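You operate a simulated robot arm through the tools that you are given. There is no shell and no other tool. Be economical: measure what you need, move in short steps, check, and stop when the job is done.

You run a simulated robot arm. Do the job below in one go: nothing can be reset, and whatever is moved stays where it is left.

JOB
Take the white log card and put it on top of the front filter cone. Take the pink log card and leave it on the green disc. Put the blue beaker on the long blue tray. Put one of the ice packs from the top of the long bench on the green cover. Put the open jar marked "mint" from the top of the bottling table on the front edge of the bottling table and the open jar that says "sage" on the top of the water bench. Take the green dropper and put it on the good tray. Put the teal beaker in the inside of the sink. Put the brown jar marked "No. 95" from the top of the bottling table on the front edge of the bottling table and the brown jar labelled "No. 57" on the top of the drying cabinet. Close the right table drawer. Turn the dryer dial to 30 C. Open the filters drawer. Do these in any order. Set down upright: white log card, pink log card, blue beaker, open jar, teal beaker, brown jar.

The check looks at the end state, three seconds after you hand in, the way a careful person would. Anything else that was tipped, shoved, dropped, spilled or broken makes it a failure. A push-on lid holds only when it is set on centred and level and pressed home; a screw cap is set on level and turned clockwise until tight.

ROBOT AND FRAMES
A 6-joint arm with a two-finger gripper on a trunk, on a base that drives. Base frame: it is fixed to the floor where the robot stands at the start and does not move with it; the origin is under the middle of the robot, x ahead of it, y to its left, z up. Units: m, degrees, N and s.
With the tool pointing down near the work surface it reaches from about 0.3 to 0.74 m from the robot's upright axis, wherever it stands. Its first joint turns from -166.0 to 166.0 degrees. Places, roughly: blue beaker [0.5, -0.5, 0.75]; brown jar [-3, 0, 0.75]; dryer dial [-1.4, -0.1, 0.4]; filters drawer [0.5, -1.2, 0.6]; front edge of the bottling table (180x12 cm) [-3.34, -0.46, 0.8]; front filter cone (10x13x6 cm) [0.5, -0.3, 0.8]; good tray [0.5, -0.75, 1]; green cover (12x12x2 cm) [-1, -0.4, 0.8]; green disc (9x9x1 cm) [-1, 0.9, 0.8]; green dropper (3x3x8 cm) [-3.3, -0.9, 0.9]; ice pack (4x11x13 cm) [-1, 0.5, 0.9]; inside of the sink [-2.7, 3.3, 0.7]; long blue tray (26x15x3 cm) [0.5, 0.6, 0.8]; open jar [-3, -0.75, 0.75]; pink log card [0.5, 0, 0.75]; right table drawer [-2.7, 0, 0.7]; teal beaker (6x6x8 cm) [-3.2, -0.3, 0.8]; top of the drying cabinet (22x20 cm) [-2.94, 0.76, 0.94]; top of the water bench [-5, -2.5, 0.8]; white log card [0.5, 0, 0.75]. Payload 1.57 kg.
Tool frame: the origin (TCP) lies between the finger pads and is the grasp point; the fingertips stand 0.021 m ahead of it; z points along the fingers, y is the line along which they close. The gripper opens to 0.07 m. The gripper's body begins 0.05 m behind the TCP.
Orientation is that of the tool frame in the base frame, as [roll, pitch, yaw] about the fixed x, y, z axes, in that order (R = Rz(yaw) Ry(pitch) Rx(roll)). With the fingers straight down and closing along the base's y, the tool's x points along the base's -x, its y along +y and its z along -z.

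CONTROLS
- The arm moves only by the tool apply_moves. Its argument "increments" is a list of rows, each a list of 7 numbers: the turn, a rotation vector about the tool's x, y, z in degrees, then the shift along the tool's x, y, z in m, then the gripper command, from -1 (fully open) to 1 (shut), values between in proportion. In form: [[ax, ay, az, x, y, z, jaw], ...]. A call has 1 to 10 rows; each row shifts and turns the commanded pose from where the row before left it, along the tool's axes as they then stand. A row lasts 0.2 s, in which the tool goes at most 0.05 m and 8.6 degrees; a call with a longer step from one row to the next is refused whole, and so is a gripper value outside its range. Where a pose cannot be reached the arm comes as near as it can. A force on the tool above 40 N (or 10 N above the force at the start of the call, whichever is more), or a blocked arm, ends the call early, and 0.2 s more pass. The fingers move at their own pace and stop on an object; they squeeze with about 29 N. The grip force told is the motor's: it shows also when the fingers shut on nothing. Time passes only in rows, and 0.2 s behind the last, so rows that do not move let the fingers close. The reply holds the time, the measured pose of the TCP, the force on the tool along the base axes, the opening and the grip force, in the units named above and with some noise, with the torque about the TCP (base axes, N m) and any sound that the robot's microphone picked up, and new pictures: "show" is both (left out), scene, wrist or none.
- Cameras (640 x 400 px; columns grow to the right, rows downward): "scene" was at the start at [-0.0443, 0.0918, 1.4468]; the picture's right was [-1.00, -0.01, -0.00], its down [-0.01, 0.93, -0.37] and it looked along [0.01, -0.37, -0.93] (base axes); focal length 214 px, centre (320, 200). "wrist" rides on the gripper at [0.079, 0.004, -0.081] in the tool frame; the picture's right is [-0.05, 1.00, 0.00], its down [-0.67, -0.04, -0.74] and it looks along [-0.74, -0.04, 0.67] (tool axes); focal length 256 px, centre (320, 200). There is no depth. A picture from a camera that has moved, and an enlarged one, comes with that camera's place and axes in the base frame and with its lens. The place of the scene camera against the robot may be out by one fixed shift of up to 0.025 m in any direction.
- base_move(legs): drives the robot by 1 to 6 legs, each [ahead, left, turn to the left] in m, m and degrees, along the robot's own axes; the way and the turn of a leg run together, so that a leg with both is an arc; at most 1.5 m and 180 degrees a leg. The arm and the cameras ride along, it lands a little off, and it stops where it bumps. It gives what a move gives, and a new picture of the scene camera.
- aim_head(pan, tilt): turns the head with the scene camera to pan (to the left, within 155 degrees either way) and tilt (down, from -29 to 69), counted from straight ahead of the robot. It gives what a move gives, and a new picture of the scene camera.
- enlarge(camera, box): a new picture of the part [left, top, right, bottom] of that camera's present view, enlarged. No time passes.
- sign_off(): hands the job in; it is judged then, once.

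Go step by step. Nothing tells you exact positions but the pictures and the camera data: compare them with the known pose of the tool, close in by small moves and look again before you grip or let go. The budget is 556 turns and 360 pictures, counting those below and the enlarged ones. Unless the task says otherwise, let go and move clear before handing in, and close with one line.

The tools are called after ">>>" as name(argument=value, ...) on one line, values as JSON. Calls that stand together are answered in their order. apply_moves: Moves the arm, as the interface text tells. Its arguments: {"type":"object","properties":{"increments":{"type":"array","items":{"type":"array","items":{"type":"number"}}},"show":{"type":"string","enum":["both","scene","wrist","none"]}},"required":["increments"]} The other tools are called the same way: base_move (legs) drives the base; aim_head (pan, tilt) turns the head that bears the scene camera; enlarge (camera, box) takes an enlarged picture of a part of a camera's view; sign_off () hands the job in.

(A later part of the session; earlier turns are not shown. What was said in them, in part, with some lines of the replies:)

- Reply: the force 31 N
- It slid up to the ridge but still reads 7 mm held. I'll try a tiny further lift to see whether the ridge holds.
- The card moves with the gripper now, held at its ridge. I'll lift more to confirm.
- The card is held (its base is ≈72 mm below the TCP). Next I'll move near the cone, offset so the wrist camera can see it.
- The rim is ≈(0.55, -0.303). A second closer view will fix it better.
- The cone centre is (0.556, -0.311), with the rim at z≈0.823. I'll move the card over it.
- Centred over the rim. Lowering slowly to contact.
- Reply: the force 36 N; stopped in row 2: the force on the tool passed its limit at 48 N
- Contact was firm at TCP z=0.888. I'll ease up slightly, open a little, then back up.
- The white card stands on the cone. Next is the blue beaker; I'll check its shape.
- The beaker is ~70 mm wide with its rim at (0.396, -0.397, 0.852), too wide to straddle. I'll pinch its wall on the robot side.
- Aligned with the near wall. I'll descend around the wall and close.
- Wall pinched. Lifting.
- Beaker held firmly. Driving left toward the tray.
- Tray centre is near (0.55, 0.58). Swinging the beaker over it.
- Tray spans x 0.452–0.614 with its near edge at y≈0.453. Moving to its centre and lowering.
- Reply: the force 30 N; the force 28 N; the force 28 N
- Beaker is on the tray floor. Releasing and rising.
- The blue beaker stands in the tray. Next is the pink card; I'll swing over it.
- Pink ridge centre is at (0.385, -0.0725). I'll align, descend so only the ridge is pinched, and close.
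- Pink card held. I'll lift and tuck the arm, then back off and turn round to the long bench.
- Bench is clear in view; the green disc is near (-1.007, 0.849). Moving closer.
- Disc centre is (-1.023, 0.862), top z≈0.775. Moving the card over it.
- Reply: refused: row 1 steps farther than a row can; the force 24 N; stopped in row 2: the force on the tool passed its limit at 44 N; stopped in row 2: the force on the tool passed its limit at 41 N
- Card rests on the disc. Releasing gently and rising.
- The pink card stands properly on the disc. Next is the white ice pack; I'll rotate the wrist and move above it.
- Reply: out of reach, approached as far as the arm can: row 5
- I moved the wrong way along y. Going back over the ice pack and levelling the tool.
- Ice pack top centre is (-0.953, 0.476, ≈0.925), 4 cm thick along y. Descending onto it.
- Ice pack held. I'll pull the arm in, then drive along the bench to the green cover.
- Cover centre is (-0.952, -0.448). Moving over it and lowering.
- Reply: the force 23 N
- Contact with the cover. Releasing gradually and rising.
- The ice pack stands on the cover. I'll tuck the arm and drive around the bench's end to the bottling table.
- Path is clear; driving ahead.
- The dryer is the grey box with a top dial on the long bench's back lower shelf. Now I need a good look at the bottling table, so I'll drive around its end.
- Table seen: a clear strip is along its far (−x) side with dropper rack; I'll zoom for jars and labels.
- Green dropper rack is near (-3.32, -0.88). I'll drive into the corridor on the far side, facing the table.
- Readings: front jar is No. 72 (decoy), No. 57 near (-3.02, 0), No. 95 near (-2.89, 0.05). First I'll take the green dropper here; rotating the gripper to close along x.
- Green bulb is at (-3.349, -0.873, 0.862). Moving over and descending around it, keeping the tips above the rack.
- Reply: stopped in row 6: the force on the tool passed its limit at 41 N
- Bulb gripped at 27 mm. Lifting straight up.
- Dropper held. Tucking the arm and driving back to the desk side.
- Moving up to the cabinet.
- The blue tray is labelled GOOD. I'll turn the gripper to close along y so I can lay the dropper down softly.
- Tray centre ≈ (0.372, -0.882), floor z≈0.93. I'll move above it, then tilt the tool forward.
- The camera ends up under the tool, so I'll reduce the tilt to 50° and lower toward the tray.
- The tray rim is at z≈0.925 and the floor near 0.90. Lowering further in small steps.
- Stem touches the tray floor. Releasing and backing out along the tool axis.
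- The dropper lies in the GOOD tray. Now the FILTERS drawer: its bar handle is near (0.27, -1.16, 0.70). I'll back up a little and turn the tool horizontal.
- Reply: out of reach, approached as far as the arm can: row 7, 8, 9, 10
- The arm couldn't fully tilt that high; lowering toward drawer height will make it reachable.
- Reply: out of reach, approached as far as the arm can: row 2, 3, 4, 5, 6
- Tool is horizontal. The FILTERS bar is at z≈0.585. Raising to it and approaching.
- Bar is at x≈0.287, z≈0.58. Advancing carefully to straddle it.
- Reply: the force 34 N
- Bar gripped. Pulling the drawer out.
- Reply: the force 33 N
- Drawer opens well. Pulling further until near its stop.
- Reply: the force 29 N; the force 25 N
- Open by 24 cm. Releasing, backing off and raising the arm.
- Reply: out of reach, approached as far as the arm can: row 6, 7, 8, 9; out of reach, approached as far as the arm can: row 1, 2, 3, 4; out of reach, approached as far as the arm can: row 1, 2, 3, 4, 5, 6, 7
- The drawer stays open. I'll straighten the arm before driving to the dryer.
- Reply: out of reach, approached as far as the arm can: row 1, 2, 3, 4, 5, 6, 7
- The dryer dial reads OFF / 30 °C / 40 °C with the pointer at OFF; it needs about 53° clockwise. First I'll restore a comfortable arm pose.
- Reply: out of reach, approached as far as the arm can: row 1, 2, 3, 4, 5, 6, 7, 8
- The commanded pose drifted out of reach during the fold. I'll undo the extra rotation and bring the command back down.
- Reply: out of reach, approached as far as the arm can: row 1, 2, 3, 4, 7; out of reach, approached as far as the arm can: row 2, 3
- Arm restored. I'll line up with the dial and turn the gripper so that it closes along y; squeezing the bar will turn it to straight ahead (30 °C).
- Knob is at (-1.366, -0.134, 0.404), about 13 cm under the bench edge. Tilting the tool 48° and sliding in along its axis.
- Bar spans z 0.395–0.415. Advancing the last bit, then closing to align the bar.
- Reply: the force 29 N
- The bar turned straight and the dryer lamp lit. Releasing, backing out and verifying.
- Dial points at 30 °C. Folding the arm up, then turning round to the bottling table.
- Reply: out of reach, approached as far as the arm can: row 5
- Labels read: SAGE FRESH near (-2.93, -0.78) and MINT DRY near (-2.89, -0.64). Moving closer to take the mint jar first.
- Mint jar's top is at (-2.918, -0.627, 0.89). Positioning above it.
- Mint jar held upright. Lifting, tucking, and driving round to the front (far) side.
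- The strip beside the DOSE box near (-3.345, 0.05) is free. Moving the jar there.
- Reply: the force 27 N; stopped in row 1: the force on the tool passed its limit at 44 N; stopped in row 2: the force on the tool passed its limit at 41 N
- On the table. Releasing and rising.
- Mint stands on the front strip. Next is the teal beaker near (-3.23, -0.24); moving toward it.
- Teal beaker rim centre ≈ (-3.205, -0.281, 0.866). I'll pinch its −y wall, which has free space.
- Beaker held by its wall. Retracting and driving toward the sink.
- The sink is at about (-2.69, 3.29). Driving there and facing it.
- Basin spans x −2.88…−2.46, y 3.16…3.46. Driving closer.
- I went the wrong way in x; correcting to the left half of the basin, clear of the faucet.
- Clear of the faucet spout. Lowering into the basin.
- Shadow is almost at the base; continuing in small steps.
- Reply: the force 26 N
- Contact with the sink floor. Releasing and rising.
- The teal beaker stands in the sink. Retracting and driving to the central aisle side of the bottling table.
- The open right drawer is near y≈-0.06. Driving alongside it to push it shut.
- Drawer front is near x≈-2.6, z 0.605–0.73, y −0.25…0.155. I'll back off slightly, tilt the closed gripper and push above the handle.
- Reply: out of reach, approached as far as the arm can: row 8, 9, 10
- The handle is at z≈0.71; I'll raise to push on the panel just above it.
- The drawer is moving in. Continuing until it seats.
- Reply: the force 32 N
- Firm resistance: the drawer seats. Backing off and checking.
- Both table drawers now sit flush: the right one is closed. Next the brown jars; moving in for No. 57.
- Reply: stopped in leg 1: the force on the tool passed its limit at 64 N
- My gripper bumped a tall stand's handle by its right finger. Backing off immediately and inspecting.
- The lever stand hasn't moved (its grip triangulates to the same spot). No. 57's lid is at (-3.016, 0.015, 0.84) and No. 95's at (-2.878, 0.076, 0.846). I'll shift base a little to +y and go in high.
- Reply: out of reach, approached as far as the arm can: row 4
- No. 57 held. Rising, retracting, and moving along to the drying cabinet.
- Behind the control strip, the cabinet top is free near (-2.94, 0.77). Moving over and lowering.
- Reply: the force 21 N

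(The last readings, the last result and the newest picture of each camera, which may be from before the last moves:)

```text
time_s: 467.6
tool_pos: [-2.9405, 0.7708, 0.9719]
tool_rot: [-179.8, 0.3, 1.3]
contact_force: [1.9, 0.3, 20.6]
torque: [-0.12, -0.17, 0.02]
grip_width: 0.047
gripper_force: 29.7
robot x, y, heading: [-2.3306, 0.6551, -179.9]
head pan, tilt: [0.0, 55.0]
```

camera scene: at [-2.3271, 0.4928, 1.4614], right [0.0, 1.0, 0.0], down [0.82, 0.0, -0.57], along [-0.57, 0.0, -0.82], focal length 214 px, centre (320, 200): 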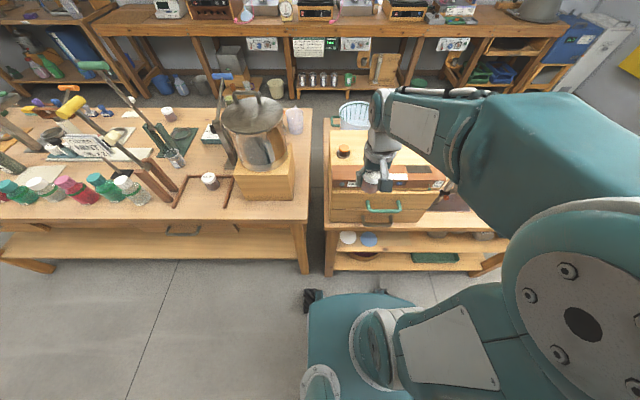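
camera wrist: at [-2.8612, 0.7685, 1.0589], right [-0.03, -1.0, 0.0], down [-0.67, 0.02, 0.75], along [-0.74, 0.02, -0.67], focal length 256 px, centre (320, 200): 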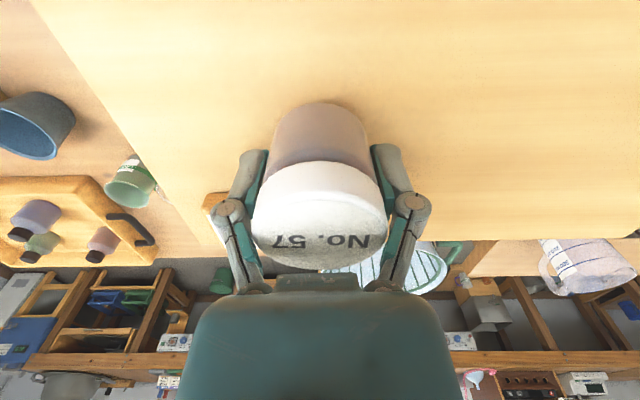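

Contact. Releasing the jar on the cabinet top and rising.

>>> apply_moves(increments=[[0, 0, 0, 0, 0, -0.002, 1], [0, 0, 0, 0, 0, 0, -0.5], [0, 0, 0, 0, 0, 0, -0.9], [0, 0, 0, 0, 0, 0, -0.9], [0, 0, 0, 0, 0, -0.03, -0.9], [0, 0, 0, 0, 0, -0.045, -0.9], [0, 0, 0, 0, 0, -0.045, -0.9], [0, 0, 0, 0.03, 0, -0.01, -0.9], [0, 0, 0, 0.045, 0, 0, -0.9]], show="wrist")

```text
time_s: 469.6
tool_pos: [-2.8659, 0.771, 1.1017]
tool_rot: [-179.9, -0.1, 1.3]
contact_force: [-0.1, -0.4, -0.4]
torque: [0.02, -0.03, 0.02]
grip_width: 0.0666
gripper_force: 0.1
robot x, y, heading: [-2.3316, 0.6519, -179.6]
head pan, tilt: [0.0, 55.0]
camera wrist: at [-2.7861, 0.7688, 1.1832], right [-0.03, -1.0, 0.0], down [-0.67, 0.02, 0.74], along [-0.74, 0.02, -0.67], focal length 256 px, centre (320, 200)
```

wrist: 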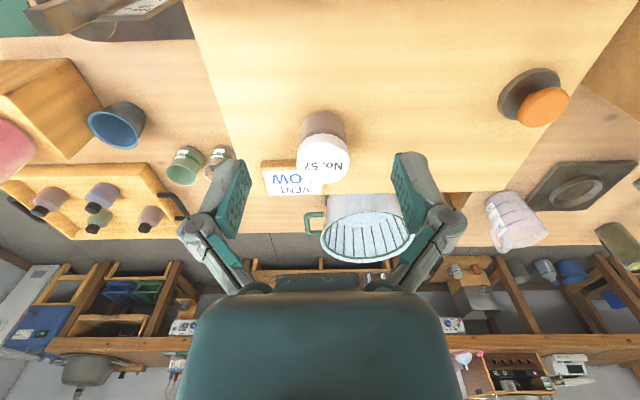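

No. 57 stands on the drying cabinet. Going back for No. 95.

>>> apply_moves(increments=[[0, 0, 0, 0.045, 0, 0, -1], [0, 0, 0, 0.045, 0, 0, -1], [0, 0, 0, 0.045, 0, 0, -1], [0, 0, 0, 0.04, 0, 0, -1], [0, 0, 0, 0.02, 0.03, 0, -1], [0, 0, 0, 0, 0.03, 0, -1], [0, 0, 0, 0, 0.02, 0, -1]], show="none")

>>> base_move(legs=[[-0.1, 0, 0], [0, 0.55, 0]])

>>> apply_moves(increments=[[0, 0, 0, -0.03, 0, 0, -1], [0, 0, 0, -0.03, 0, 0, -1], [0, 0, 0, 0, 0, 0, -1]], show="wrist")

```text
time_s: 471.2
tool_pos: [-2.6687, 0.6953, 1.1011]
tool_rot: [-179.9, 0.0, 1.3]
contact_force: [-0.3, 0.4, -0.6]
torque: [0.01, -0.05, -0.03]
grip_width: 0.0699
gripper_force: 0.2
robot x, y, heading: [-2.3322, 0.651, -179.6]
head pan, tilt: [0.0, 55.0]
```

```text
time_s: 475.2
tool_pos: [-2.5659, 0.1472, 1.1022]
tool_rot: [179.9, 0.1, 1.2]
contact_force: [0.6, 0.3, -0.4]
torque: [-0.01, 0.0, -0.02]
grip_width: 0.0699
gripper_force: 0.1
robot x, y, heading: [-2.2269, 0.0998, -179.7]
head pan, tilt: [0.0, 55.0]
camera scene: at [-2.2246, -0.0548, 1.4619], right [0.0, 1.0, 0.0], down [0.82, 0.0, -0.57], along [-0.57, 0.0, -0.82], focal length 214 px, centre (320, 200)
```

scene: 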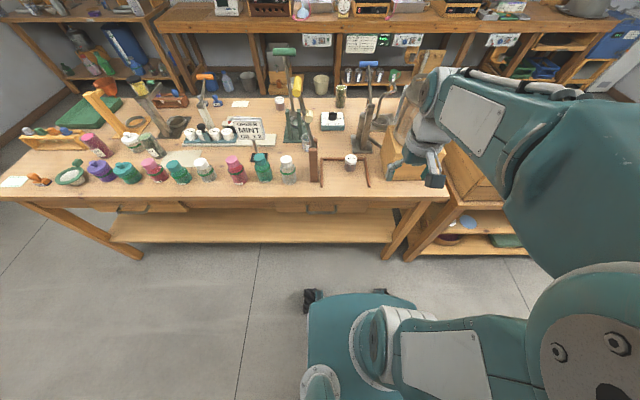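

```text
time_s: 476.0
tool_pos: [-2.6255, 0.143, 1.1009]
tool_rot: [-179.9, 0.0, 1.4]
contact_force: [0.3, 0.6, 0.0]
torque: [0.05, -0.04, -0.02]
grip_width: 0.07
gripper_force: 0.1
robot x, y, heading: [-2.2247, 0.1022, -179.7]
head pan, tilt: [0.0, 55.0]
camera wrist: at [-2.5455, 0.1407, 1.1829], right [-0.03, -1.0, 0.0], down [-0.67, 0.02, 0.75], along [-0.74, 0.02, -0.67], focal length 256 px, centre (320, 200)
```

wrist: 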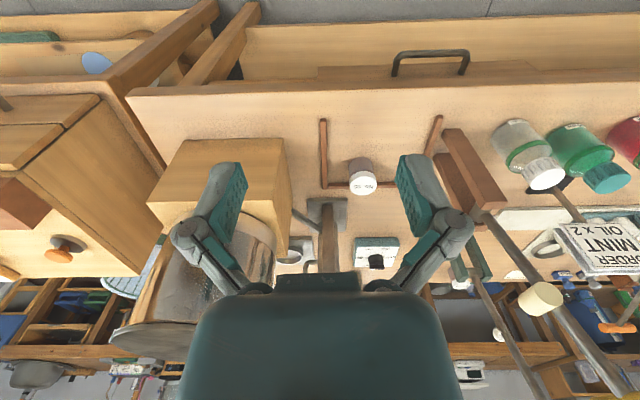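

>>> apply_moves(increments=[[0, 0, 0, -0.025, 0.03, 0, -1], [0, 0, 0, -0.025, 0.03, 0, -1], [0, 0, 0, -0.045, 0.003, 0, -1], [0, 0, 0, -0.045, 0, 0, -1], [0, 0, 0, -0.045, 0, 0, -1], [0, 0, 0, -0.04, 0, 0.01, -1], [0, 0, 0, -0.0267, 0, 0.02, -1], [0, 0, 0, 0, 0, 0.04, -1], [0, 0, 0, 0, 0, 0.03, -1], [0, 0, 0, 0, 0, 0, -1]], show="both")

```text
time_s: 478.2
tool_pos: [-2.8759, 0.0737, 1.0023]
tool_rot: [-179.9, 0.0, 1.3]
contact_force: [0.3, -0.8, 0.6]
torque: [0.0, -0.01, 0.01]
grip_width: 0.0699
gripper_force: 0.0
robot x, y, heading: [-2.2284, 0.1005, -179.9]
head pan, tilt: [0.0, 55.0]
camera scene: at [-2.2263, -0.0589, 1.4614], right [0.0, 1.0, 0.0], down [0.82, 0.0, -0.57], along [-0.57, 0.0, -0.82], focal length 214 px, centre (320, 200)
camera wrist: at [-2.7952, 0.071, 1.083], right [-0.03, -1.0, 0.0], down [-0.67, 0.02, 0.75], along [-0.74, 0.02, -0.67], focal length 256 px, centre (320, 200)
```

scene: 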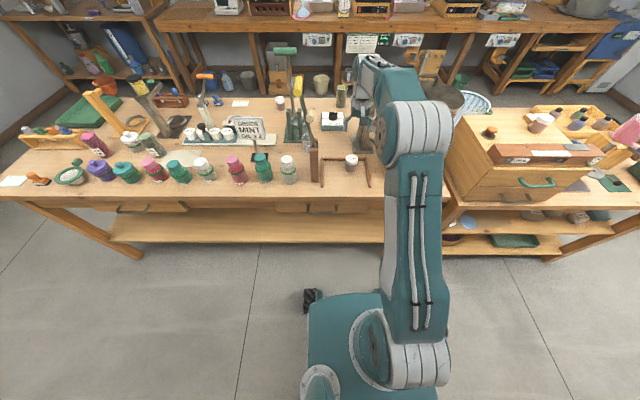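
wrist: 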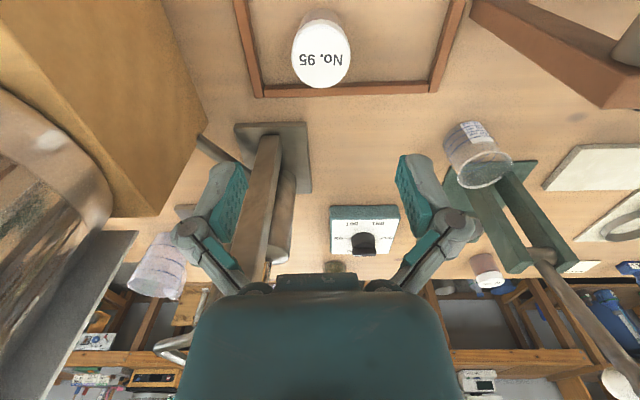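

>>> apply_moves(increments=[[0, 0, 0, 0, 0.002, 0.045, -1], [0, 0, 0, 0, 0, 0.045, -1], [0, 0, 0, 0, 0, 0.045, -1], [0, 0, 0, 0, 0, 0, -1]], show="wrist")

```text
time_s: 479.2
tool_pos: [-2.8764, 0.0721, 0.8668]
tool_rot: [-179.9, 0.0, 1.3]
contact_force: [-1.0, -0.2, 0.0]
torque: [0.01, 0.02, 0.02]
grip_width: 0.0701
gripper_force: 0.0
robot x, y, heading: [-2.2317, 0.1031, -179.9]
head pan, tilt: [0.0, 55.0]
camera wrist: at [-2.7954, 0.07, 0.9483], right [-0.03, -1.0, 0.0], down [-0.67, 0.02, 0.75], along [-0.74, 0.02, -0.67], focal length 256 px, centre (320, 200)
```

wrist: 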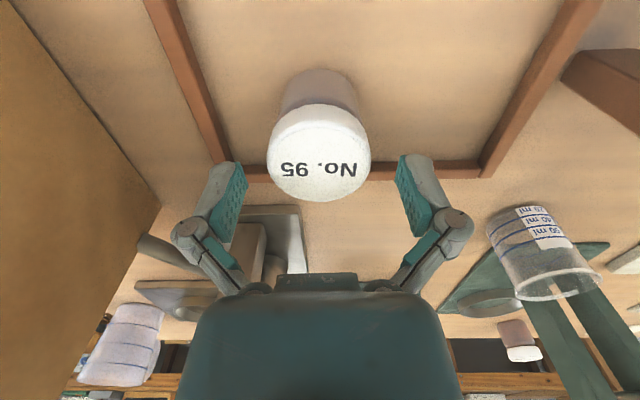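

>>> apply_moves(increments=[[0, 0, 0, 0.002, 0, 0.038, -1], [0, 0, 0, 0, 0, 0, -1], [0, 0, 0, 0, 0, 0, 0], [0, 0, 0, 0, 0, 0, 1], [0, 0, 0, 0, 0, 0, 1], [0, 0, 0, 0, 0, -0.005, 1], [0, 0, 0, 0, 0, -0.02, 1], [0, 0, 0, 0, 0, -0.04, 1], [0, 0, 0, 0, 0, -0.04, 1], [0, 0, 0, 0, 0, 0, 1]], show="wrist")

```text
time_s: 481.4
tool_pos: [-2.8733, 0.0726, 0.9339]
tool_rot: [-179.9, 0.0, 1.3]
contact_force: [1.1, -0.5, -0.4]
torque: [-0.01, 0.02, 0.01]
grip_width: 0.0465
gripper_force: 28.7
robot x, y, heading: [-2.2295, 0.1043, -179.7]
head pan, tilt: [0.0, 55.0]
camera wrist: at [-2.7937, 0.0696, 1.0154], right [-0.03, -1.0, 0.0], down [-0.67, 0.02, 0.74], along [-0.74, 0.02, -0.67], focal length 256 px, centre (320, 200)
```

wrist: 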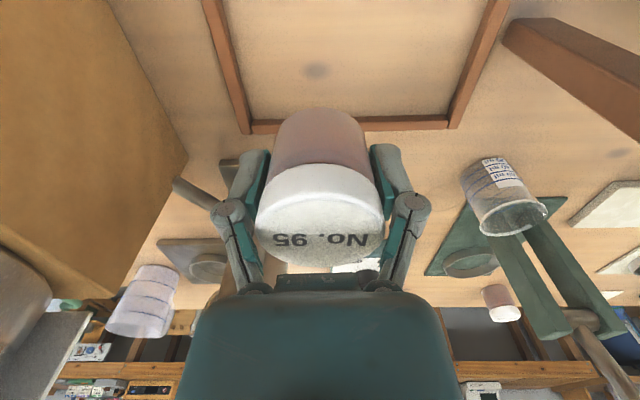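

No. 95 held. Retracting and driving round to the front side.

>>> apply_moves(increments=[[0, 0, 0, 0, 0, -0.045, 1], [0, 0, 0, 0, 0, -0.045, 1], [0, 0, 0, 0.02, 0, -0.04, 1], [0, 0, 0, 0.045, 0, 0, 1], [0, 0, 0, 0.045, 0, 0, 1], [0, 0, 0, 0.045, 0, 0, 1], [0, 0, 0, 0.045, 0, 0, 1], [0, 0, 0, 0.045, 0, 0, 1], [0, 0, 0, 0.045, 0, 0, 1]], show="none")

>>> base_move(legs=[[0, 1.0, 0], [0, 1.04, 0], [1.5, 0, 0], [0.14, 0, 0]])

>>> base_move(legs=[[0, 0, 180], [0, 1.2, 0], [0, 0.8, 0]])

```text
time_s: 483.4
tool_pos: [-2.5837, 0.0794, 1.0633]
tool_rot: [-180.0, 0.1, 1.2]
contact_force: [0.1, 1.1, -1.5]
torque: [-0.02, -0.02, -0.01]
grip_width: 0.0467
gripper_force: 29.3
robot x, y, heading: [-2.2261, 0.1004, -179.4]
head pan, tilt: [0.0, 55.0]
```

```text
time_s: 501.5
tool_pos: [-4.236, -1.9791, 1.0626]
tool_rot: [-180.0, 0.0, 2.0]
contact_force: [0.4, 0.2, -1.1]
torque: [-0.01, -0.03, -0.04]
grip_width: 0.0466
gripper_force: 29.1
robot x, y, heading: [-3.8846, -1.9532, -179.1]
head pan, tilt: [0.0, 55.0]
camera scene: at [-3.8753, -2.1137, 1.4615], right [-0.02, 1.0, 0.0], down [0.82, 0.01, -0.57], along [-0.57, -0.01, -0.82], focal length 214 px, centre (320, 200)
```

scene: 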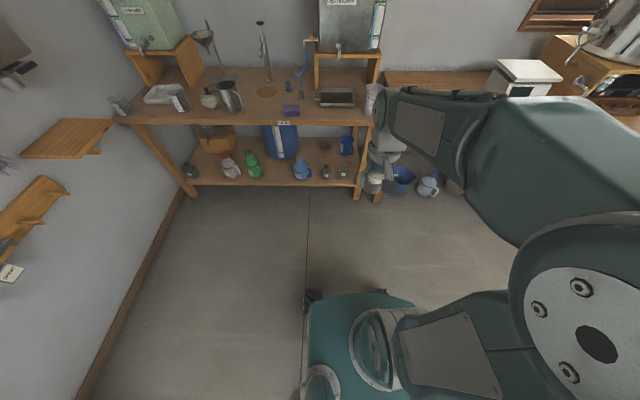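

```text
time_s: 518.8
tool_pos: [-3.61, 0.0685, 1.0638]
tool_rot: [-179.8, 0.0, -176.3]
contact_force: [-0.8, -0.7, -0.8]
torque: [0.01, -0.01, 0.0]
grip_width: 0.0466
gripper_force: 28.5
robot x, y, heading: [-3.9682, 0.0352, 2.6]
head pan, tilt: [0.0, 55.0]
camera scene: at [-3.9447, 0.1819, 1.4617], right [0.05, -1.0, 0.0], down [-0.82, -0.04, -0.57], along [0.57, 0.03, -0.82], focal length 214 px, centre (320, 200)
```

scene: 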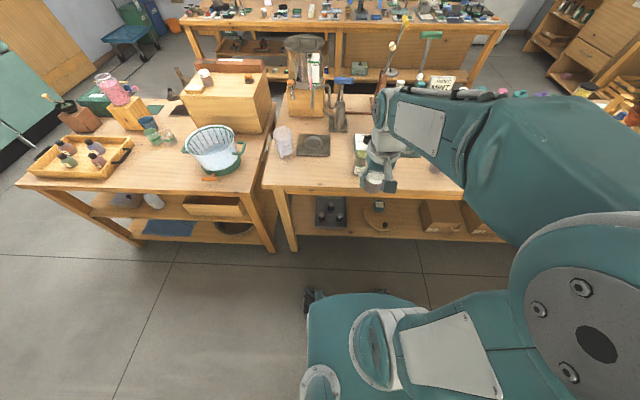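

Placing No. 95 on the strip next to mint, at about (-3.345, 0.19).

>>> apply_moves(increments=[[0, 0, 0, -0.039, 0.0147, 0, 1], [0, 0, 0, -0.039, 0.0147, 0, 1], [0, 0, 0, -0.039, 0.0147, 0, 1], [0, 0, 0, -0.039, 0.0147, 0, 1], [0, 0, 0, -0.039, 0.0147, 0, 1], [0, 0, 0, -0.039, 0.0147, 0, 1], [0, 0, 0, -0.039, 0.0147, 0, 1], [0, 0, 0, 0, 0, 0.04, 1], [0, 0, 0, 0, 0, 0.04, 1], [0, 0, 0, 0, 0, 0, 1]], show="both")

```text
time_s: 521.0
tool_pos: [-3.3437, 0.1906, 0.9817]
tool_rot: [-179.8, 0.0, -176.3]
contact_force: [-0.7, -0.8, -0.5]
torque: [0.01, -0.01, -0.01]
grip_width: 0.047
gripper_force: 29.2
robot x, y, heading: [-3.9648, 0.0329, 2.6]
head pan, tilt: [0.0, 55.0]
camera scene: at [-3.9433, 0.1851, 1.4614], right [0.05, -1.0, 0.0], down [-0.82, -0.04, -0.57], along [0.57, 0.03, -0.82], focal length 214 px, centre (320, 200)
camera wrist: at [-3.4224, 0.1898, 1.0639], right [-0.01, 1.0, 0.0], down [0.67, 0.01, 0.74], along [0.74, 0.01, -0.67], focal length 256 px, centre (320, 200)
```

scene: 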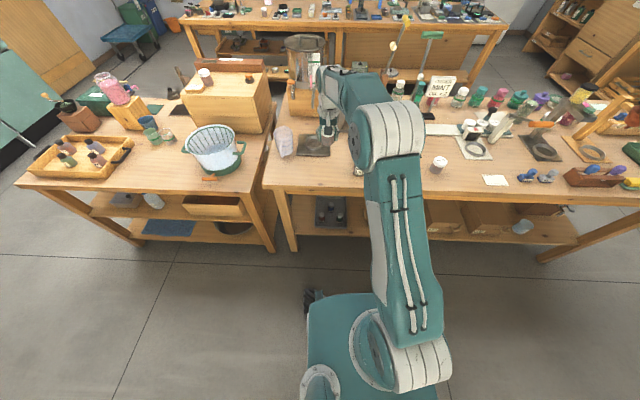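
wrist: 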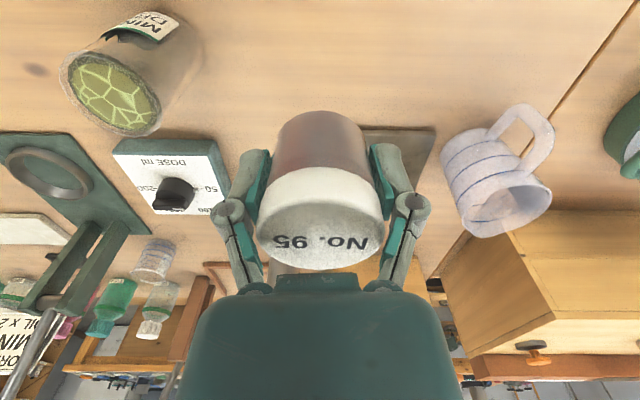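

>>> apply_moves(increments=[[0, 0, 0, 0, 0, 0.045, 1], [0, 0, 0, 0, 0, 0.045, 1], [0, 0, 0, 0, 0, 0.03, 1], [0, 0, 0, 0, 0, 0.016, 1], [0, 0, 0, 0, 0, 0, 1]], show="none")

>>> apply_moves(increments=[[0, 0, 0, 0, 0, 0.005, 1], [0, 0, 0, 0, 0, 0, 1]], show="none")

```text
time_s: 522.2
tool_pos: [-3.3441, 0.1893, 0.846]
tool_rot: [-179.8, 0.0, -176.3]
contact_force: [-0.7, -0.2, -0.2]
torque: [0.0, 0.0, -0.02]
grip_width: 0.047
gripper_force: 29.1
robot x, y, heading: [-3.9663, 0.0328, 2.7]
head pan, tilt: [0.0, 55.0]
```

```text
time_s: 522.8
tool_pos: [-3.3451, 0.1897, 0.8423]
tool_rot: [-179.8, 0.0, -176.3]
contact_force: [0.1, -0.1, -0.7]
torque: [0.02, 0.01, -0.03]
grip_width: 0.0467
gripper_force: 29.1
robot x, y, heading: [-3.9672, 0.0325, 2.4]
head pan, tilt: [0.0, 55.0]
```

>>> apply_moves(increments=[[0, 0, 0, 0, 0, 0.005, 1], [0, 0, 0, 0, 0, 0, 1]], show="none")

>>> apply_moves(increments=[[0, 0, 0, 0, 0, 0.004, 1], [0, 0, 0, 0, 0, 0, 1]], show="none")

```text
time_s: 523.4
tool_pos: [-3.345, 0.1887, 0.8372]
tool_rot: [-179.8, 0.0, -176.4]
contact_force: [0.2, 0.1, 0.0]
torque: [-0.02, 0.01, 0.01]
grip_width: 0.0465
gripper_force: 29.0
robot x, y, heading: [-3.9654, 0.0323, 2.7]
head pan, tilt: [0.0, 55.0]
```

```text
time_s: 524.0
tool_pos: [-3.3448, 0.1894, 0.8322]
tool_rot: [-179.8, 0.0, -176.3]
contact_force: [-0.3, -1.3, -0.7]
torque: [-0.01, -0.01, 0.02]
grip_width: 0.0467
gripper_force: 29.2
robot x, y, heading: [-3.966, 0.0342, 2.6]
head pan, tilt: [0.0, 55.0]
```

>>> apply_moves(increments=[[0, 0, 0, 0, 0, 0.003, 1], [0, 0, 0, 0, 0, 0, 1]], show="none")

>>> apply_moves(increments=[[0, 0, 0, 0, 0, 0.002, 1], [0, 0, 0, 0, 0, 0, 1]], show="none")

```text
time_s: 524.6
tool_pos: [-3.3429, 0.1898, 0.8304]
tool_rot: [-179.7, 0.0, -176.4]
contact_force: [-0.5, 0.5, 0.2]
torque: [0.01, 0.02, 0.0]
grip_width: 0.0465
gripper_force: 29.2
robot x, y, heading: [-3.9672, 0.0336, 2.6]
head pan, tilt: [0.0, 55.0]
```

```text
time_s: 525.2
tool_pos: [-3.3431, 0.19, 0.83]
tool_rot: [-179.9, 0.2, -176.3]
contact_force: [-5.9, -1.1, 17.4]
torque: [0.11, 0.13, 0.02]
grip_width: 0.0466
gripper_force: 29.1
robot x, y, heading: [-3.9642, 0.0339, 2.6]
head pan, tilt: [0.0, 55.0]
```

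Contact; releasing No. 95 and rising.

>>> apply_moves(increments=[[0, 0, 0, 0, 0, -0.001, 1], [0, 0, 0, 0, 0, 0, -0.5], [0, 0, 0, 0, 0, 0, -0.9], [0, 0, 0, 0, 0, 0, -0.9], [0, 0, 0, 0, 0, -0.03, -0.9], [0, 0, 0, 0, 0, -0.045, -0.9], [0, 0, 0, 0, 0, -0.045, -0.9], [0, 0, 0, 0, 0, -0.045, -0.9], [0, 0, 0, 0, 0, -0.045, -0.9], [0, 0, 0, 0.02, 0, -0.03, -0.9]], show="both")

```text
time_s: 527.4
tool_pos: [-3.3637, 0.1896, 1.0693]
tool_rot: [-179.8, 0.0, -176.2]
contact_force: [0.6, 0.7, -1.4]
torque: [-0.06, 0.05, -0.01]
grip_width: 0.067
gripper_force: 0.0
robot x, y, heading: [-3.9685, 0.0333, 2.6]
head pan, tilt: [0.0, 55.0]
camera scene: at [-3.9436, 0.1849, 1.4614], right [0.05, -1.0, 0.0], down [-0.82, -0.04, -0.57], along [0.57, 0.03, -0.82], focal length 214 px, centre (320, 200)
camera wrist: at [-3.4432, 0.1887, 1.1499], right [-0.01, 1.0, 0.0], down [0.67, 0.01, 0.74], along [0.74, 0.01, -0.67], focal length 256 px, centre (320, 200)
```

scene: 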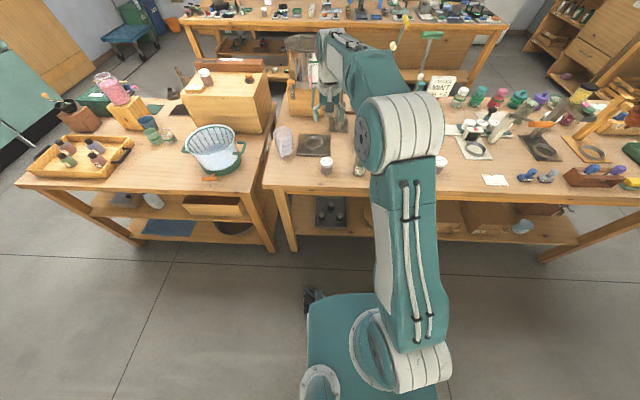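
wrist: 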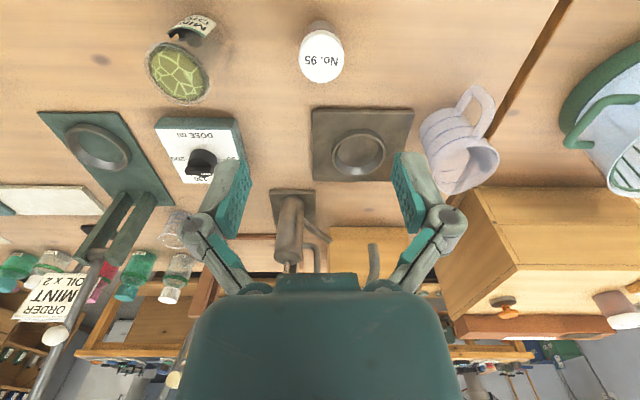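

Both jars stand on the strip. Last item: the sage jar. Tucking the arm and driving back round.

>>> apply_moves(increments=[[0, 0, 0, 0.045, -0.01, 0, -1], [0, 0, 0, 0.045, -0.01, 0, -1], [0, 0, 0, 0.045, -0.02, 0, -1], [0, 0, 0, 0.045, -0.03, 0, -1], [0, 0, 0, 0.04, -0.03, 0, -1]], show="none")

>>> base_move(legs=[[0, -1.0, -2.6], [0, -0.98, 0], [1.5, 0, 0], [0.25, 0, 0]])

>>> base_move(legs=[[0, 0, 180], [0, -1.2, 0]])

```text
refused: row 4 steps farther than a row can; nothing moved
```

```text
time_s: 545.8
tool_pos: [-1.5643, -1.786, 1.0693]
tool_rot: [-179.8, 0.0, -178.1]
contact_force: [-0.7, 0.1, 0.1]
torque: [0.02, 0.0, 0.01]
grip_width: 0.0667
gripper_force: 0.1
robot x, y, heading: [-2.1717, -1.9224, 1.1]
head pan, tilt: [0.0, 55.0]
camera scene: at [-2.1433, -1.7712, 1.4614], right [0.01, -1.0, 0.0], down [-0.82, -0.01, -0.57], along [0.57, 0.01, -0.82], focal length 214 px, centre (320, 200)
```

scene: 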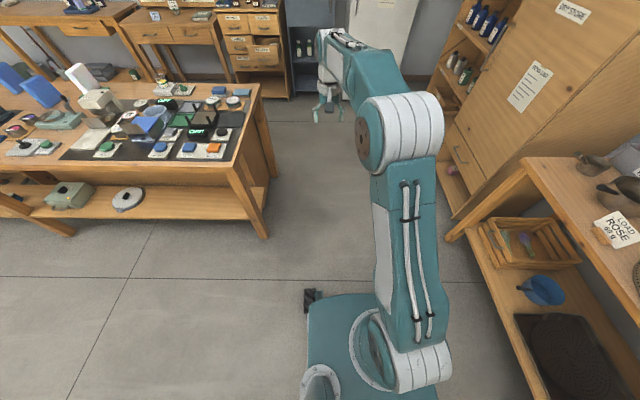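

```text
time_s: 559.4
tool_pos: [-2.8448, -0.8772, 1.0686]
tool_rot: [-179.7, 0.0, 4.6]
contact_force: [-0.1, 0.0, 0.0]
torque: [0.01, -0.02, -0.05]
grip_width: 0.0667
gripper_force: 0.0
robot x, y, heading: [-2.2445, -0.7095, -176.7]
head pan, tilt: [0.0, 55.0]
camera scene: at [-2.2352, -0.8724, 1.4612], right [-0.06, 1.0, 0.0], down [0.82, 0.05, -0.57], along [-0.57, -0.03, -0.82], focal length 214 px, centre (320, 200)
```

scene: 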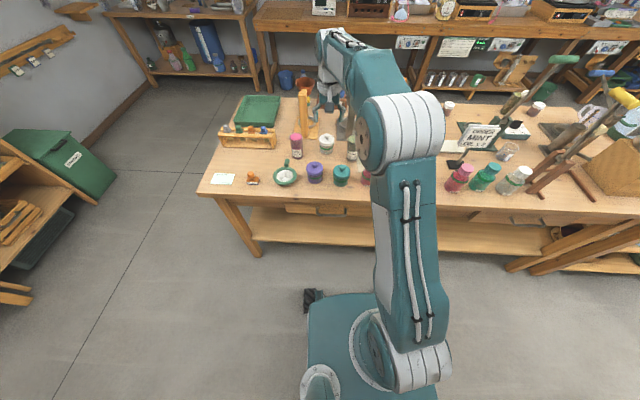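

The arm stayed extended during the drive but touched nothing. Now viewing the sage jar.

>>> apply_moves(increments=[[0, 0, 0, 0, 0, 0, -1]], show="wrist")

```text
time_s: 559.8
tool_pos: [-2.8436, -0.8737, 1.069]
tool_rot: [-180.0, 0.1, 4.5]
contact_force: [-0.1, 0.3, -0.4]
torque: [-0.02, 0.0, 0.0]
grip_width: 0.0701
gripper_force: 0.1
robot x, y, heading: [-2.2425, -0.7106, -176.5]
head pan, tilt: [0.0, 55.0]
camera wrist: at [-2.7632, -0.8719, 1.1508], right [0.03, -1.0, 0.0], down [-0.67, -0.02, 0.75], along [-0.75, -0.02, -0.67], focal length 256 px, centre (320, 200)
```

wrist: 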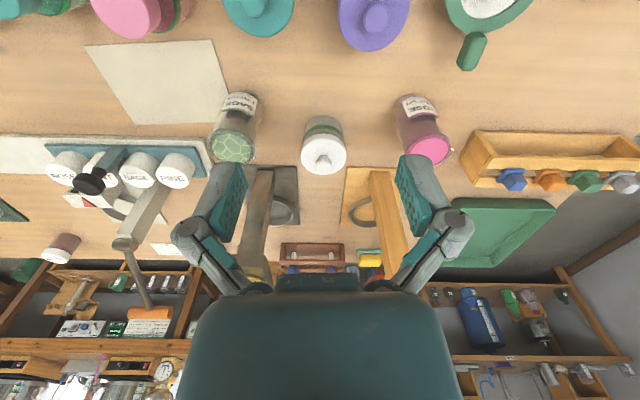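

Sage's top is near (-2.952, -0.772, 0.9). Driving slightly closer and positioning above it.

>>> apply_moves(increments=[[0, 0, 0, 0, -0.04, 0, -1], [0, 0, 0, 0, -0.04, 0, -1], [0, 0, 0, 0.0, -0.025, 0, -1]], show="none")

>>> base_move(legs=[[0.07, 0, 0]])

>>> apply_moves(increments=[[0, 0, 0, 0, 0, 0.03, -1], [0, 0, 0, 0, 0, 0.02, -1], [0, 0, 0, 0, 0, 0, -1]], show="wrist")

```text
time_s: 560.6
tool_pos: [-2.8508, -0.768, 1.0696]
tool_rot: [-179.9, 0.1, 4.6]
contact_force: [-0.3, -0.4, 0.8]
torque: [0.02, 0.02, -0.02]
grip_width: 0.0699
gripper_force: 0.1
robot x, y, heading: [-2.2423, -0.7092, -176.9]
head pan, tilt: [0.0, 55.0]
```

```text
time_s: 561.6
tool_pos: [-2.9213, -0.7747, 1.0698]
tool_rot: [-179.9, 0.2, 4.8]
contact_force: [0.3, -0.2, -0.5]
torque: [0.0, 0.03, -0.01]
grip_width: 0.0701
gripper_force: 0.0
robot x, y, heading: [-2.3203, -0.7142, -176.6]
head pan, tilt: [0.0, 55.0]
camera scene: at [-2.3049, -0.8749, 1.4614], right [-0.06, 1.0, 0.0], down [0.82, 0.05, -0.57], along [-0.57, -0.03, -0.82], focal length 214 px, centre (320, 200)
```

scene: 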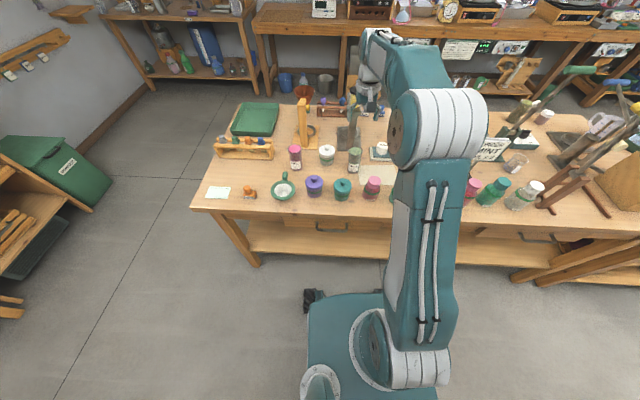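

```text
time_s: 562.4
tool_pos: [-2.9207, -0.7726, 1.0194]
tool_rot: [-179.9, 0.0, 4.6]
contact_force: [0.3, -0.2, -0.3]
torque: [0.0, -0.02, -0.02]
grip_width: 0.07
gripper_force: 0.1
robot x, y, heading: [-2.3153, -0.7152, -176.5]
head pan, tilt: [0.0, 55.0]
camera wrist: at [-2.8398, -0.7709, 1.101], right [0.03, -1.0, 0.0], down [-0.67, -0.02, 0.75], along [-0.75, -0.02, -0.67], focal length 256 px, centre (320, 200)
```

wrist: 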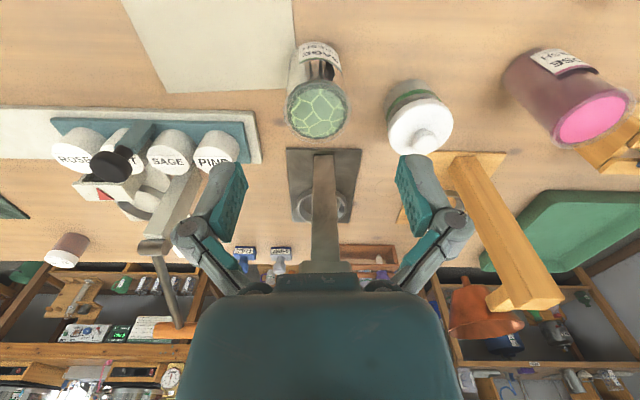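

>>> apply_moves(increments=[[0, 0, 0, -0.034, -0.004, 0.0, -1], [0, 0, 0, 0, 0, 0.04, -1], [0, 0, 0, 0, 0, 0.02, -1], [0, 0, 0, 0, 0, 0, -1]], show="wrist")

```text
time_s: 563.4
tool_pos: [-2.9543, -0.7722, 0.9613]
tool_rot: [-179.9, 0.1, 4.6]
contact_force: [-0.3, -0.4, 0.6]
torque: [0.0, 0.0, 0.0]
grip_width: 0.0698
gripper_force: 0.0
robot x, y, heading: [-2.3193, -0.7143, -176.5]
head pan, tilt: [0.0, 55.0]
camera wrist: at [-2.8746, -0.7697, 1.0411], right [0.03, -1.0, 0.0], down [-0.67, -0.02, 0.75], along [-0.75, -0.02, -0.67], focal length 256 px, centre (320, 200)
```

wrist: 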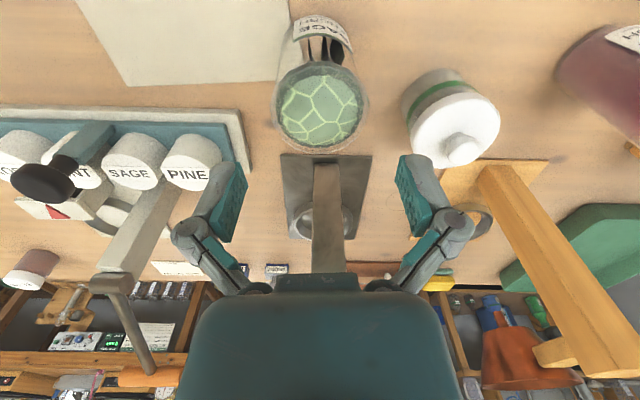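

>>> apply_moves(increments=[[0, 0, 0, 0, 0, 0.045, -1], [0, 0, 0, 0, 0, 0.037, -1], [0, 0, 0, 0, 0, 0, -1]], show="wrist")

```text
time_s: 564.2
tool_pos: [-2.956, -0.7704, 0.8781]
tool_rot: [-179.9, 0.1, 4.5]
contact_force: [1.2, 0.1, 0.0]
torque: [-0.01, 0.0, 0.02]
grip_width: 0.0699
gripper_force: 0.1
robot x, y, heading: [-2.3173, -0.7139, -176.3]
head pan, tilt: [0.0, 55.0]
camera wrist: at [-2.8748, -0.7692, 0.9594], right [0.03, -1.0, 0.0], down [-0.67, -0.02, 0.75], along [-0.75, -0.02, -0.67], focal length 256 px, centre (320, 200)
```

wrist: 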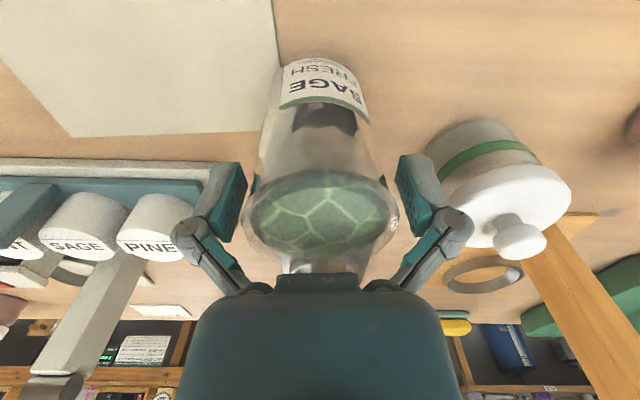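

>>> apply_moves(increments=[[0, 0, 0, 0, 0, 0, 0], [0, 0, 0, 0, 0, 0, 1], [0, 0, 0, 0, 0, 0, 1], [0, 0, 0, 0, 0, -0.005, 1], [0, 0, 0, 0, 0, -0.02, 1], [0, 0, 0, 0, 0, -0.04, 1], [0, 0, 0, 0, 0, -0.045, 1], [0, 0, 0, 0, 0, -0.045, 1], [0, 0, 0, 0, 0, -0.03, 1], [0, 0, 0, 0, 0, 0, 1]], show="wrist")

```text
time_s: 566.4
tool_pos: [-2.9544, -0.7718, 1.0646]
tool_rot: [-179.9, 0.0, 4.6]
contact_force: [-0.1, 0.7, -1.6]
torque: [0.01, 0.01, -0.01]
grip_width: 0.0546
gripper_force: 29.4
robot x, y, heading: [-2.315, -0.7191, -176.7]
head pan, tilt: [0.0, 55.0]
camera wrist: at [-2.8742, -0.7697, 1.1455], right [0.03, -1.0, 0.0], down [-0.67, -0.02, 0.75], along [-0.75, -0.02, -0.67], focal length 256 px, centre (320, 200)
```

wrist: 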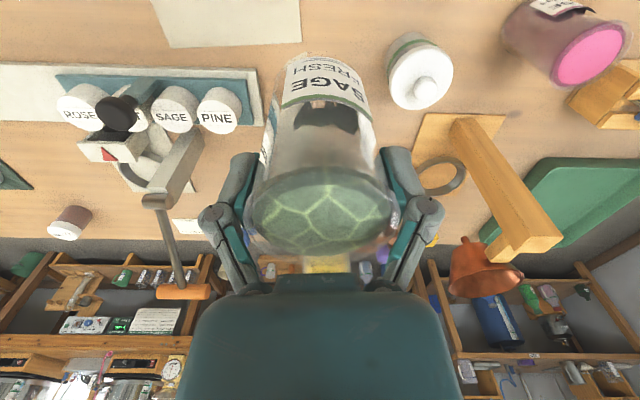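

Sage jar held. Tucking and driving to the water bench.

>>> apply_moves(increments=[[0, 0, 0, 0.02, 0, -0.03, 1], [0, 0, 0, 0.045, 0, 0, 1], [0, 0, 0, 0.045, 0, 0, 1], [0, 0, 0, 0.045, 0, 0, 1], [0, 0, 0, 0.045, 0, 0, 1], [0, 0, 0, 0.045, 0, 0, 1], [0, 0, 0, 0.035, 0, 0, 1]], show="none")

>>> base_move(legs=[[-0.1, 0, -3.4], [0, 1.25, 0], [1.5, 0, 0], [0.3, 0.42, 0]])

>>> enlarge(camera="scene", box=[160, 40, 480, 240])

```text
time_s: 568.0
tool_pos: [-2.6756, -0.7496, 1.0938]
tool_rot: [-179.9, 0.0, 4.6]
contact_force: [-1.5, -0.4, -2.0]
torque: [0.0, -0.01, -0.02]
grip_width: 0.0546
gripper_force: 29.2
robot x, y, heading: [-2.3162, -0.7125, -176.6]
head pan, tilt: [0.0, 55.0]
```

```text
time_s: 584.8
tool_pos: [-4.3796, -2.4182, 1.0938]
tool_rot: [180.0, 0.1, 2.0]
contact_force: [0.0, 0.3, -1.9]
torque: [-0.01, 0.02, -0.01]
grip_width: 0.0544
gripper_force: 29.0
robot x, y, heading: [-4.0206, -2.4013, -179.3]
head pan, tilt: [0.0, 55.0]
camera scene: at [-4.0147, -2.5586, 1.4617], right [-0.01, 1.0, 0.0], down [0.82, 0.01, -0.57], along [-0.57, -0.01, -0.82], focal length 214 px, centre (320, 200)
```

scene: 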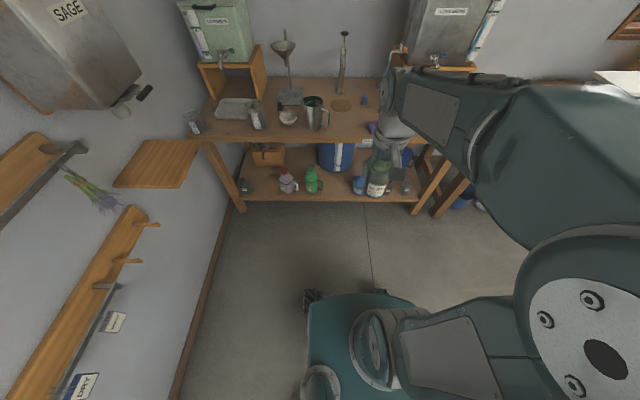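

```text
2.00 times, centred on (320, 140) of scene
camera zoom: at [-4.0147, -2.5586, 1.4617], right [-0.01, 1.0, 0.0], down [0.82, 0.01, -0.57], along [-0.57, -0.01, -0.82], focal length 429 px, centre (320, 320)
```

zoom: 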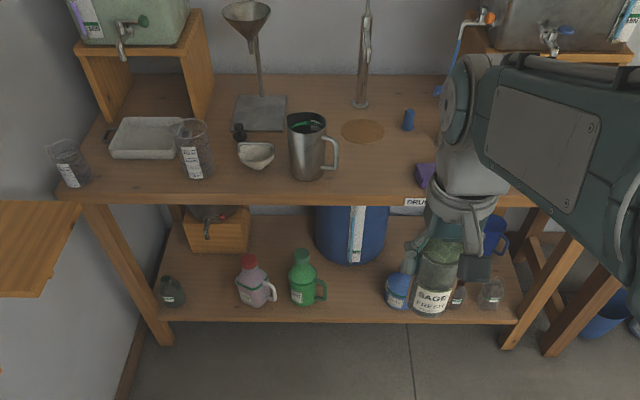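

A free spot on the water bench is at about (-4.93, -2.43). Driving closer.

>>> base_move(legs=[[0.32, 0, 0]])

>>> apply_moves(increments=[[0, 0, 0, -0.04, 0, 0, 1], [0, 0, 0, -0.04, 0, 0, 1], [0, 0, 0, 0, 0, 0, 1]], show="wrist")

```text
time_s: 586.9
tool_pos: [-4.7002, -2.4238, 1.0937]
tool_rot: [-179.9, 0.1, 1.9]
contact_force: [-0.3, -0.2, -2.1]
torque: [0.0, -0.01, 0.04]
grip_width: 0.0544
gripper_force: 28.2
robot x, y, heading: [-4.337, -2.4053, -179.6]
head pan, tilt: [0.0, 55.0]
camera scene: at [-4.3342, -2.565, 1.4615], right [-0.01, 1.0, 0.0], down [0.82, 0.01, -0.57], along [-0.57, -0.01, -0.82], focal length 214 px, centre (320, 200)
```

scene: 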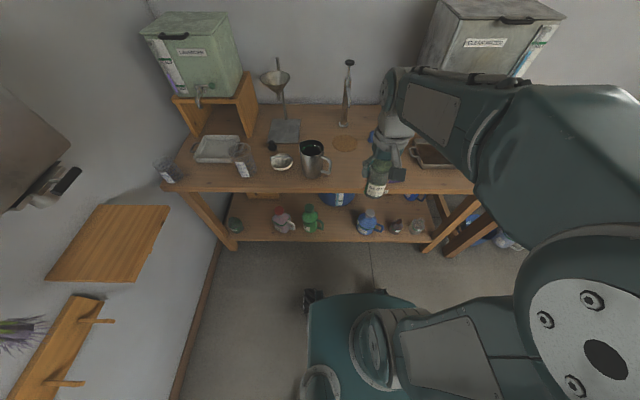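

```text
time_s: 587.7
tool_pos: [-4.779, -2.4251, 1.0936]
tool_rot: [-179.9, 0.0, 1.9]
contact_force: [-0.4, -0.1, -2.1]
torque: [-0.02, 0.0, -0.01]
grip_width: 0.0543
gripper_force: 29.2
robot x, y, heading: [-4.3396, -2.4009, -179.6]
head pan, tilt: [0.0, 55.0]
camera wrist: at [-4.6986, -2.4271, 1.1751], right [-0.02, -1.0, 0.0], down [-0.67, 0.01, 0.75], along [-0.75, 0.02, -0.67], focal length 256 px, centre (320, 200)
```

wrist: 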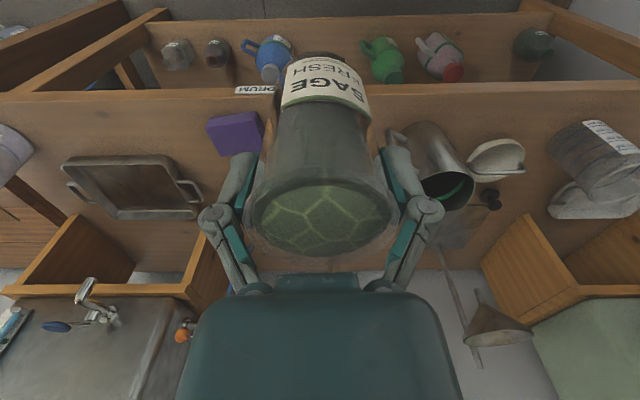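

Bench edge is at x≈-4.91, z≈0.74; the free gap is y −2.32…−2.54. Moving the jar to (-4.99, -2.43).

>>> apply_moves(increments=[[0, 0, 0, -0.042, 0.001, 0, 1], [0, 0, 0, -0.042, 0.001, 0, 1], [0, 0, 0, -0.042, 0.001, 0, 1], [0, 0, 0, -0.042, 0.001, 0, 1], [0, 0, 0, -0.042, -0.005, 0, 1], [0, 0, 0, 0, 0, 0.04, 1], [0, 0, 0, 0, 0, 0.04, 1], [0, 0, 0, 0, 0, 0.04, 1], [0, 0, 0, 0, 0, 0, 1]], show="both")

```text
time_s: 589.7
tool_pos: [-4.9892, -2.432, 0.9734]
tool_rot: [-179.9, 0.1, 2.0]
contact_force: [-0.3, -0.2, -1.8]
torque: [-0.02, -0.03, 0.01]
grip_width: 0.0543
gripper_force: 28.8
robot x, y, heading: [-4.3362, -2.4069, -179.3]
head pan, tilt: [0.0, 55.0]
camera scene: at [-4.3359, -2.5652, 1.4614], right [-0.01, 1.0, 0.0], down [0.82, 0.01, -0.57], along [-0.57, -0.01, -0.82], focal length 214 px, centre (320, 200)
camera wrist: at [-4.9095, -2.4333, 1.0545], right [-0.02, -1.0, 0.0], down [-0.67, 0.01, 0.75], along [-0.75, 0.02, -0.67], focal length 256 px, centre (320, 200)
```

scene: 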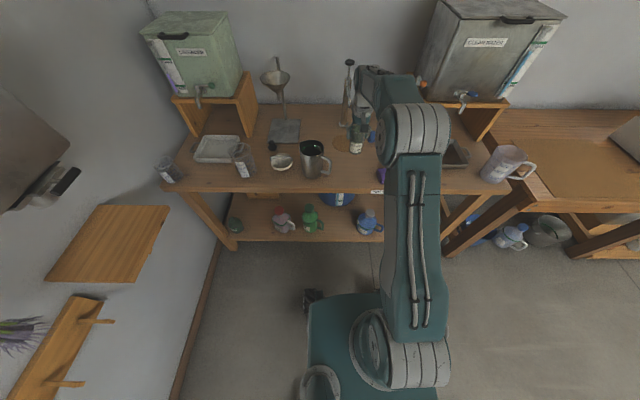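
wrist: 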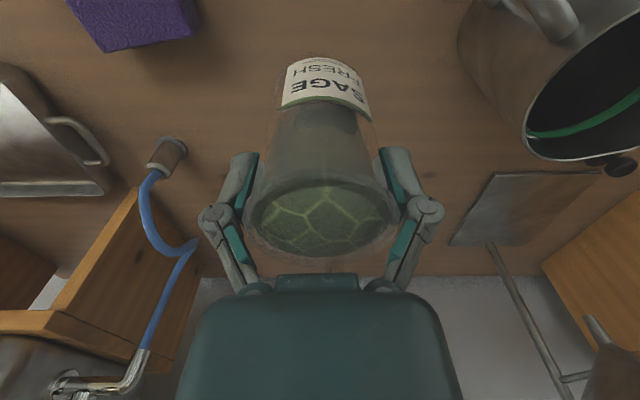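

>>> apply_moves(increments=[[0, 0, 0, 0, 0, 0.04, 1], [0, 0, 0, 0, 0, 0.04, 1], [0, 0, 0, 0, 0, 0.025, 1], [0, 0, 0, 0, 0, 0.01, 1], [0, 0, 0, 0, 0, 0, 1]], show="wrist")

```text
time_s: 590.9
tool_pos: [-4.9911, -2.432, 0.8586]
tool_rot: [-179.9, 0.1, 1.9]
contact_force: [-0.7, -0.6, -1.5]
torque: [0.01, 0.01, -0.01]
grip_width: 0.0547
gripper_force: 29.2
robot x, y, heading: [-4.3386, -2.4046, -179.5]
head pan, tilt: [0.0, 55.0]
camera wrist: at [-4.9101, -2.4327, 0.9399], right [-0.02, -1.0, 0.0], down [-0.67, 0.01, 0.75], along [-0.75, 0.02, -0.67], focal length 256 px, centre (320, 200)
```

wrist: 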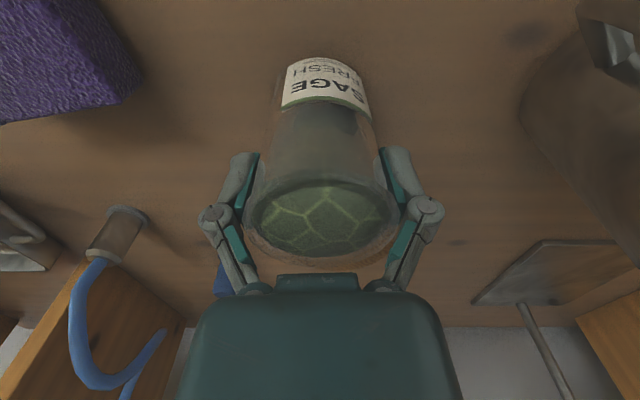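

>>> apply_moves(increments=[[0, 0, 0, 0, 0, 0.008, 1], [0, 0, 0, 0, 0, 0, 1]], show="none")

>>> apply_moves(increments=[[0, 0, 0, 0, 0, 0.005, 1], [0, 0, 0, 0, 0, 0, 1]], show="none")

```text
time_s: 591.5
tool_pos: [-4.9923, -2.432, 0.8545]
tool_rot: [-180.0, 0.5, 1.9]
contact_force: [-1.2, 2.3, 27.2]
torque: [0.01, 0.05, -0.02]
grip_width: 0.0549
gripper_force: 29.3
robot x, y, heading: [-4.34, -2.4035, -179.1]
head pan, tilt: [0.0, 55.0]
```

```text
time_s: 591.8
tool_pos: [-4.9923, -2.4313, 0.8533]
tool_rot: [-179.9, 0.6, 1.9]
contact_force: [4.5, 0.5, 12.2]
torque: [-0.17, -0.59, 0.09]
grip_width: 0.0548
gripper_force: 28.5
robot x, y, heading: [-4.3383, -2.404, -179.2]
head pan, tilt: [0.0, 55.0]
stopped in row 1: the force on the tool passed its limit at 44 N (the readings are from after the stop); the commanded pose is now the measured one
```

On the bench. Releasing and rising.

>>> apply_moves(increments=[[0, 0, 0, 0, 0, -0.001, 1], [0, 0, 0, 0, 0, 0, -0.7], [0, 0, 0, 0, 0, 0, -1], [0, 0, 0, 0, 0, 0, -1], [0, 0, 0, 0, 0, -0.03, -1], [0, 0, 0, 0, 0, -0.045, -1], [0, 0, 0, 0, 0, -0.045, -1], [0, 0, 0, 0, 0, -0.045, -1], [0, 0, 0, 0.03, 0, -0.035, -1], [0, 0, 0, 0.045, 0, 0, -1]], show="both")

```text
time_s: 594.0
tool_pos: [-4.9159, -2.4289, 1.0547]
tool_rot: [-179.7, 0.5, 2.0]
contact_force: [-0.7, -0.7, -1.1]
torque: [0.01, -0.03, 0.0]
grip_width: 0.07
gripper_force: 0.1
robot x, y, heading: [-4.3401, -2.405, -179.2]
head pan, tilt: [0.0, 55.0]
camera scene: at [-4.3354, -2.5651, 1.4615], right [-0.01, 1.0, 0.0], down [0.82, 0.01, -0.57], along [-0.57, -0.01, -0.82], focal length 214 px, centre (320, 200)
camera wrist: at [-4.8351, -2.4308, 1.134], right [-0.02, -1.0, 0.0], down [-0.66, 0.01, 0.75], along [-0.75, 0.02, -0.66], focal length 256 px, centre (320, 200)
```

scene: 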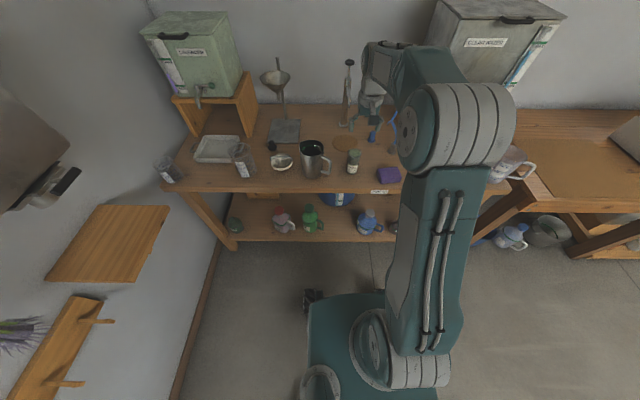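
wrist: 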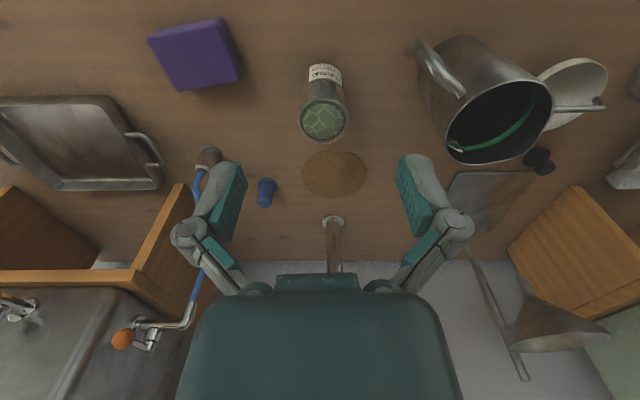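

All items are placed, released and clear of the gripper. Handing in.

>>> sign_off()

```text
The job is handed in.
```

I finished every item on the list and handed the job in; the check's result isn't known to me. One slip: the gripper bumped the lever stand by the No. 95 jar at 64 N, and I could see no shift in it afterwards.
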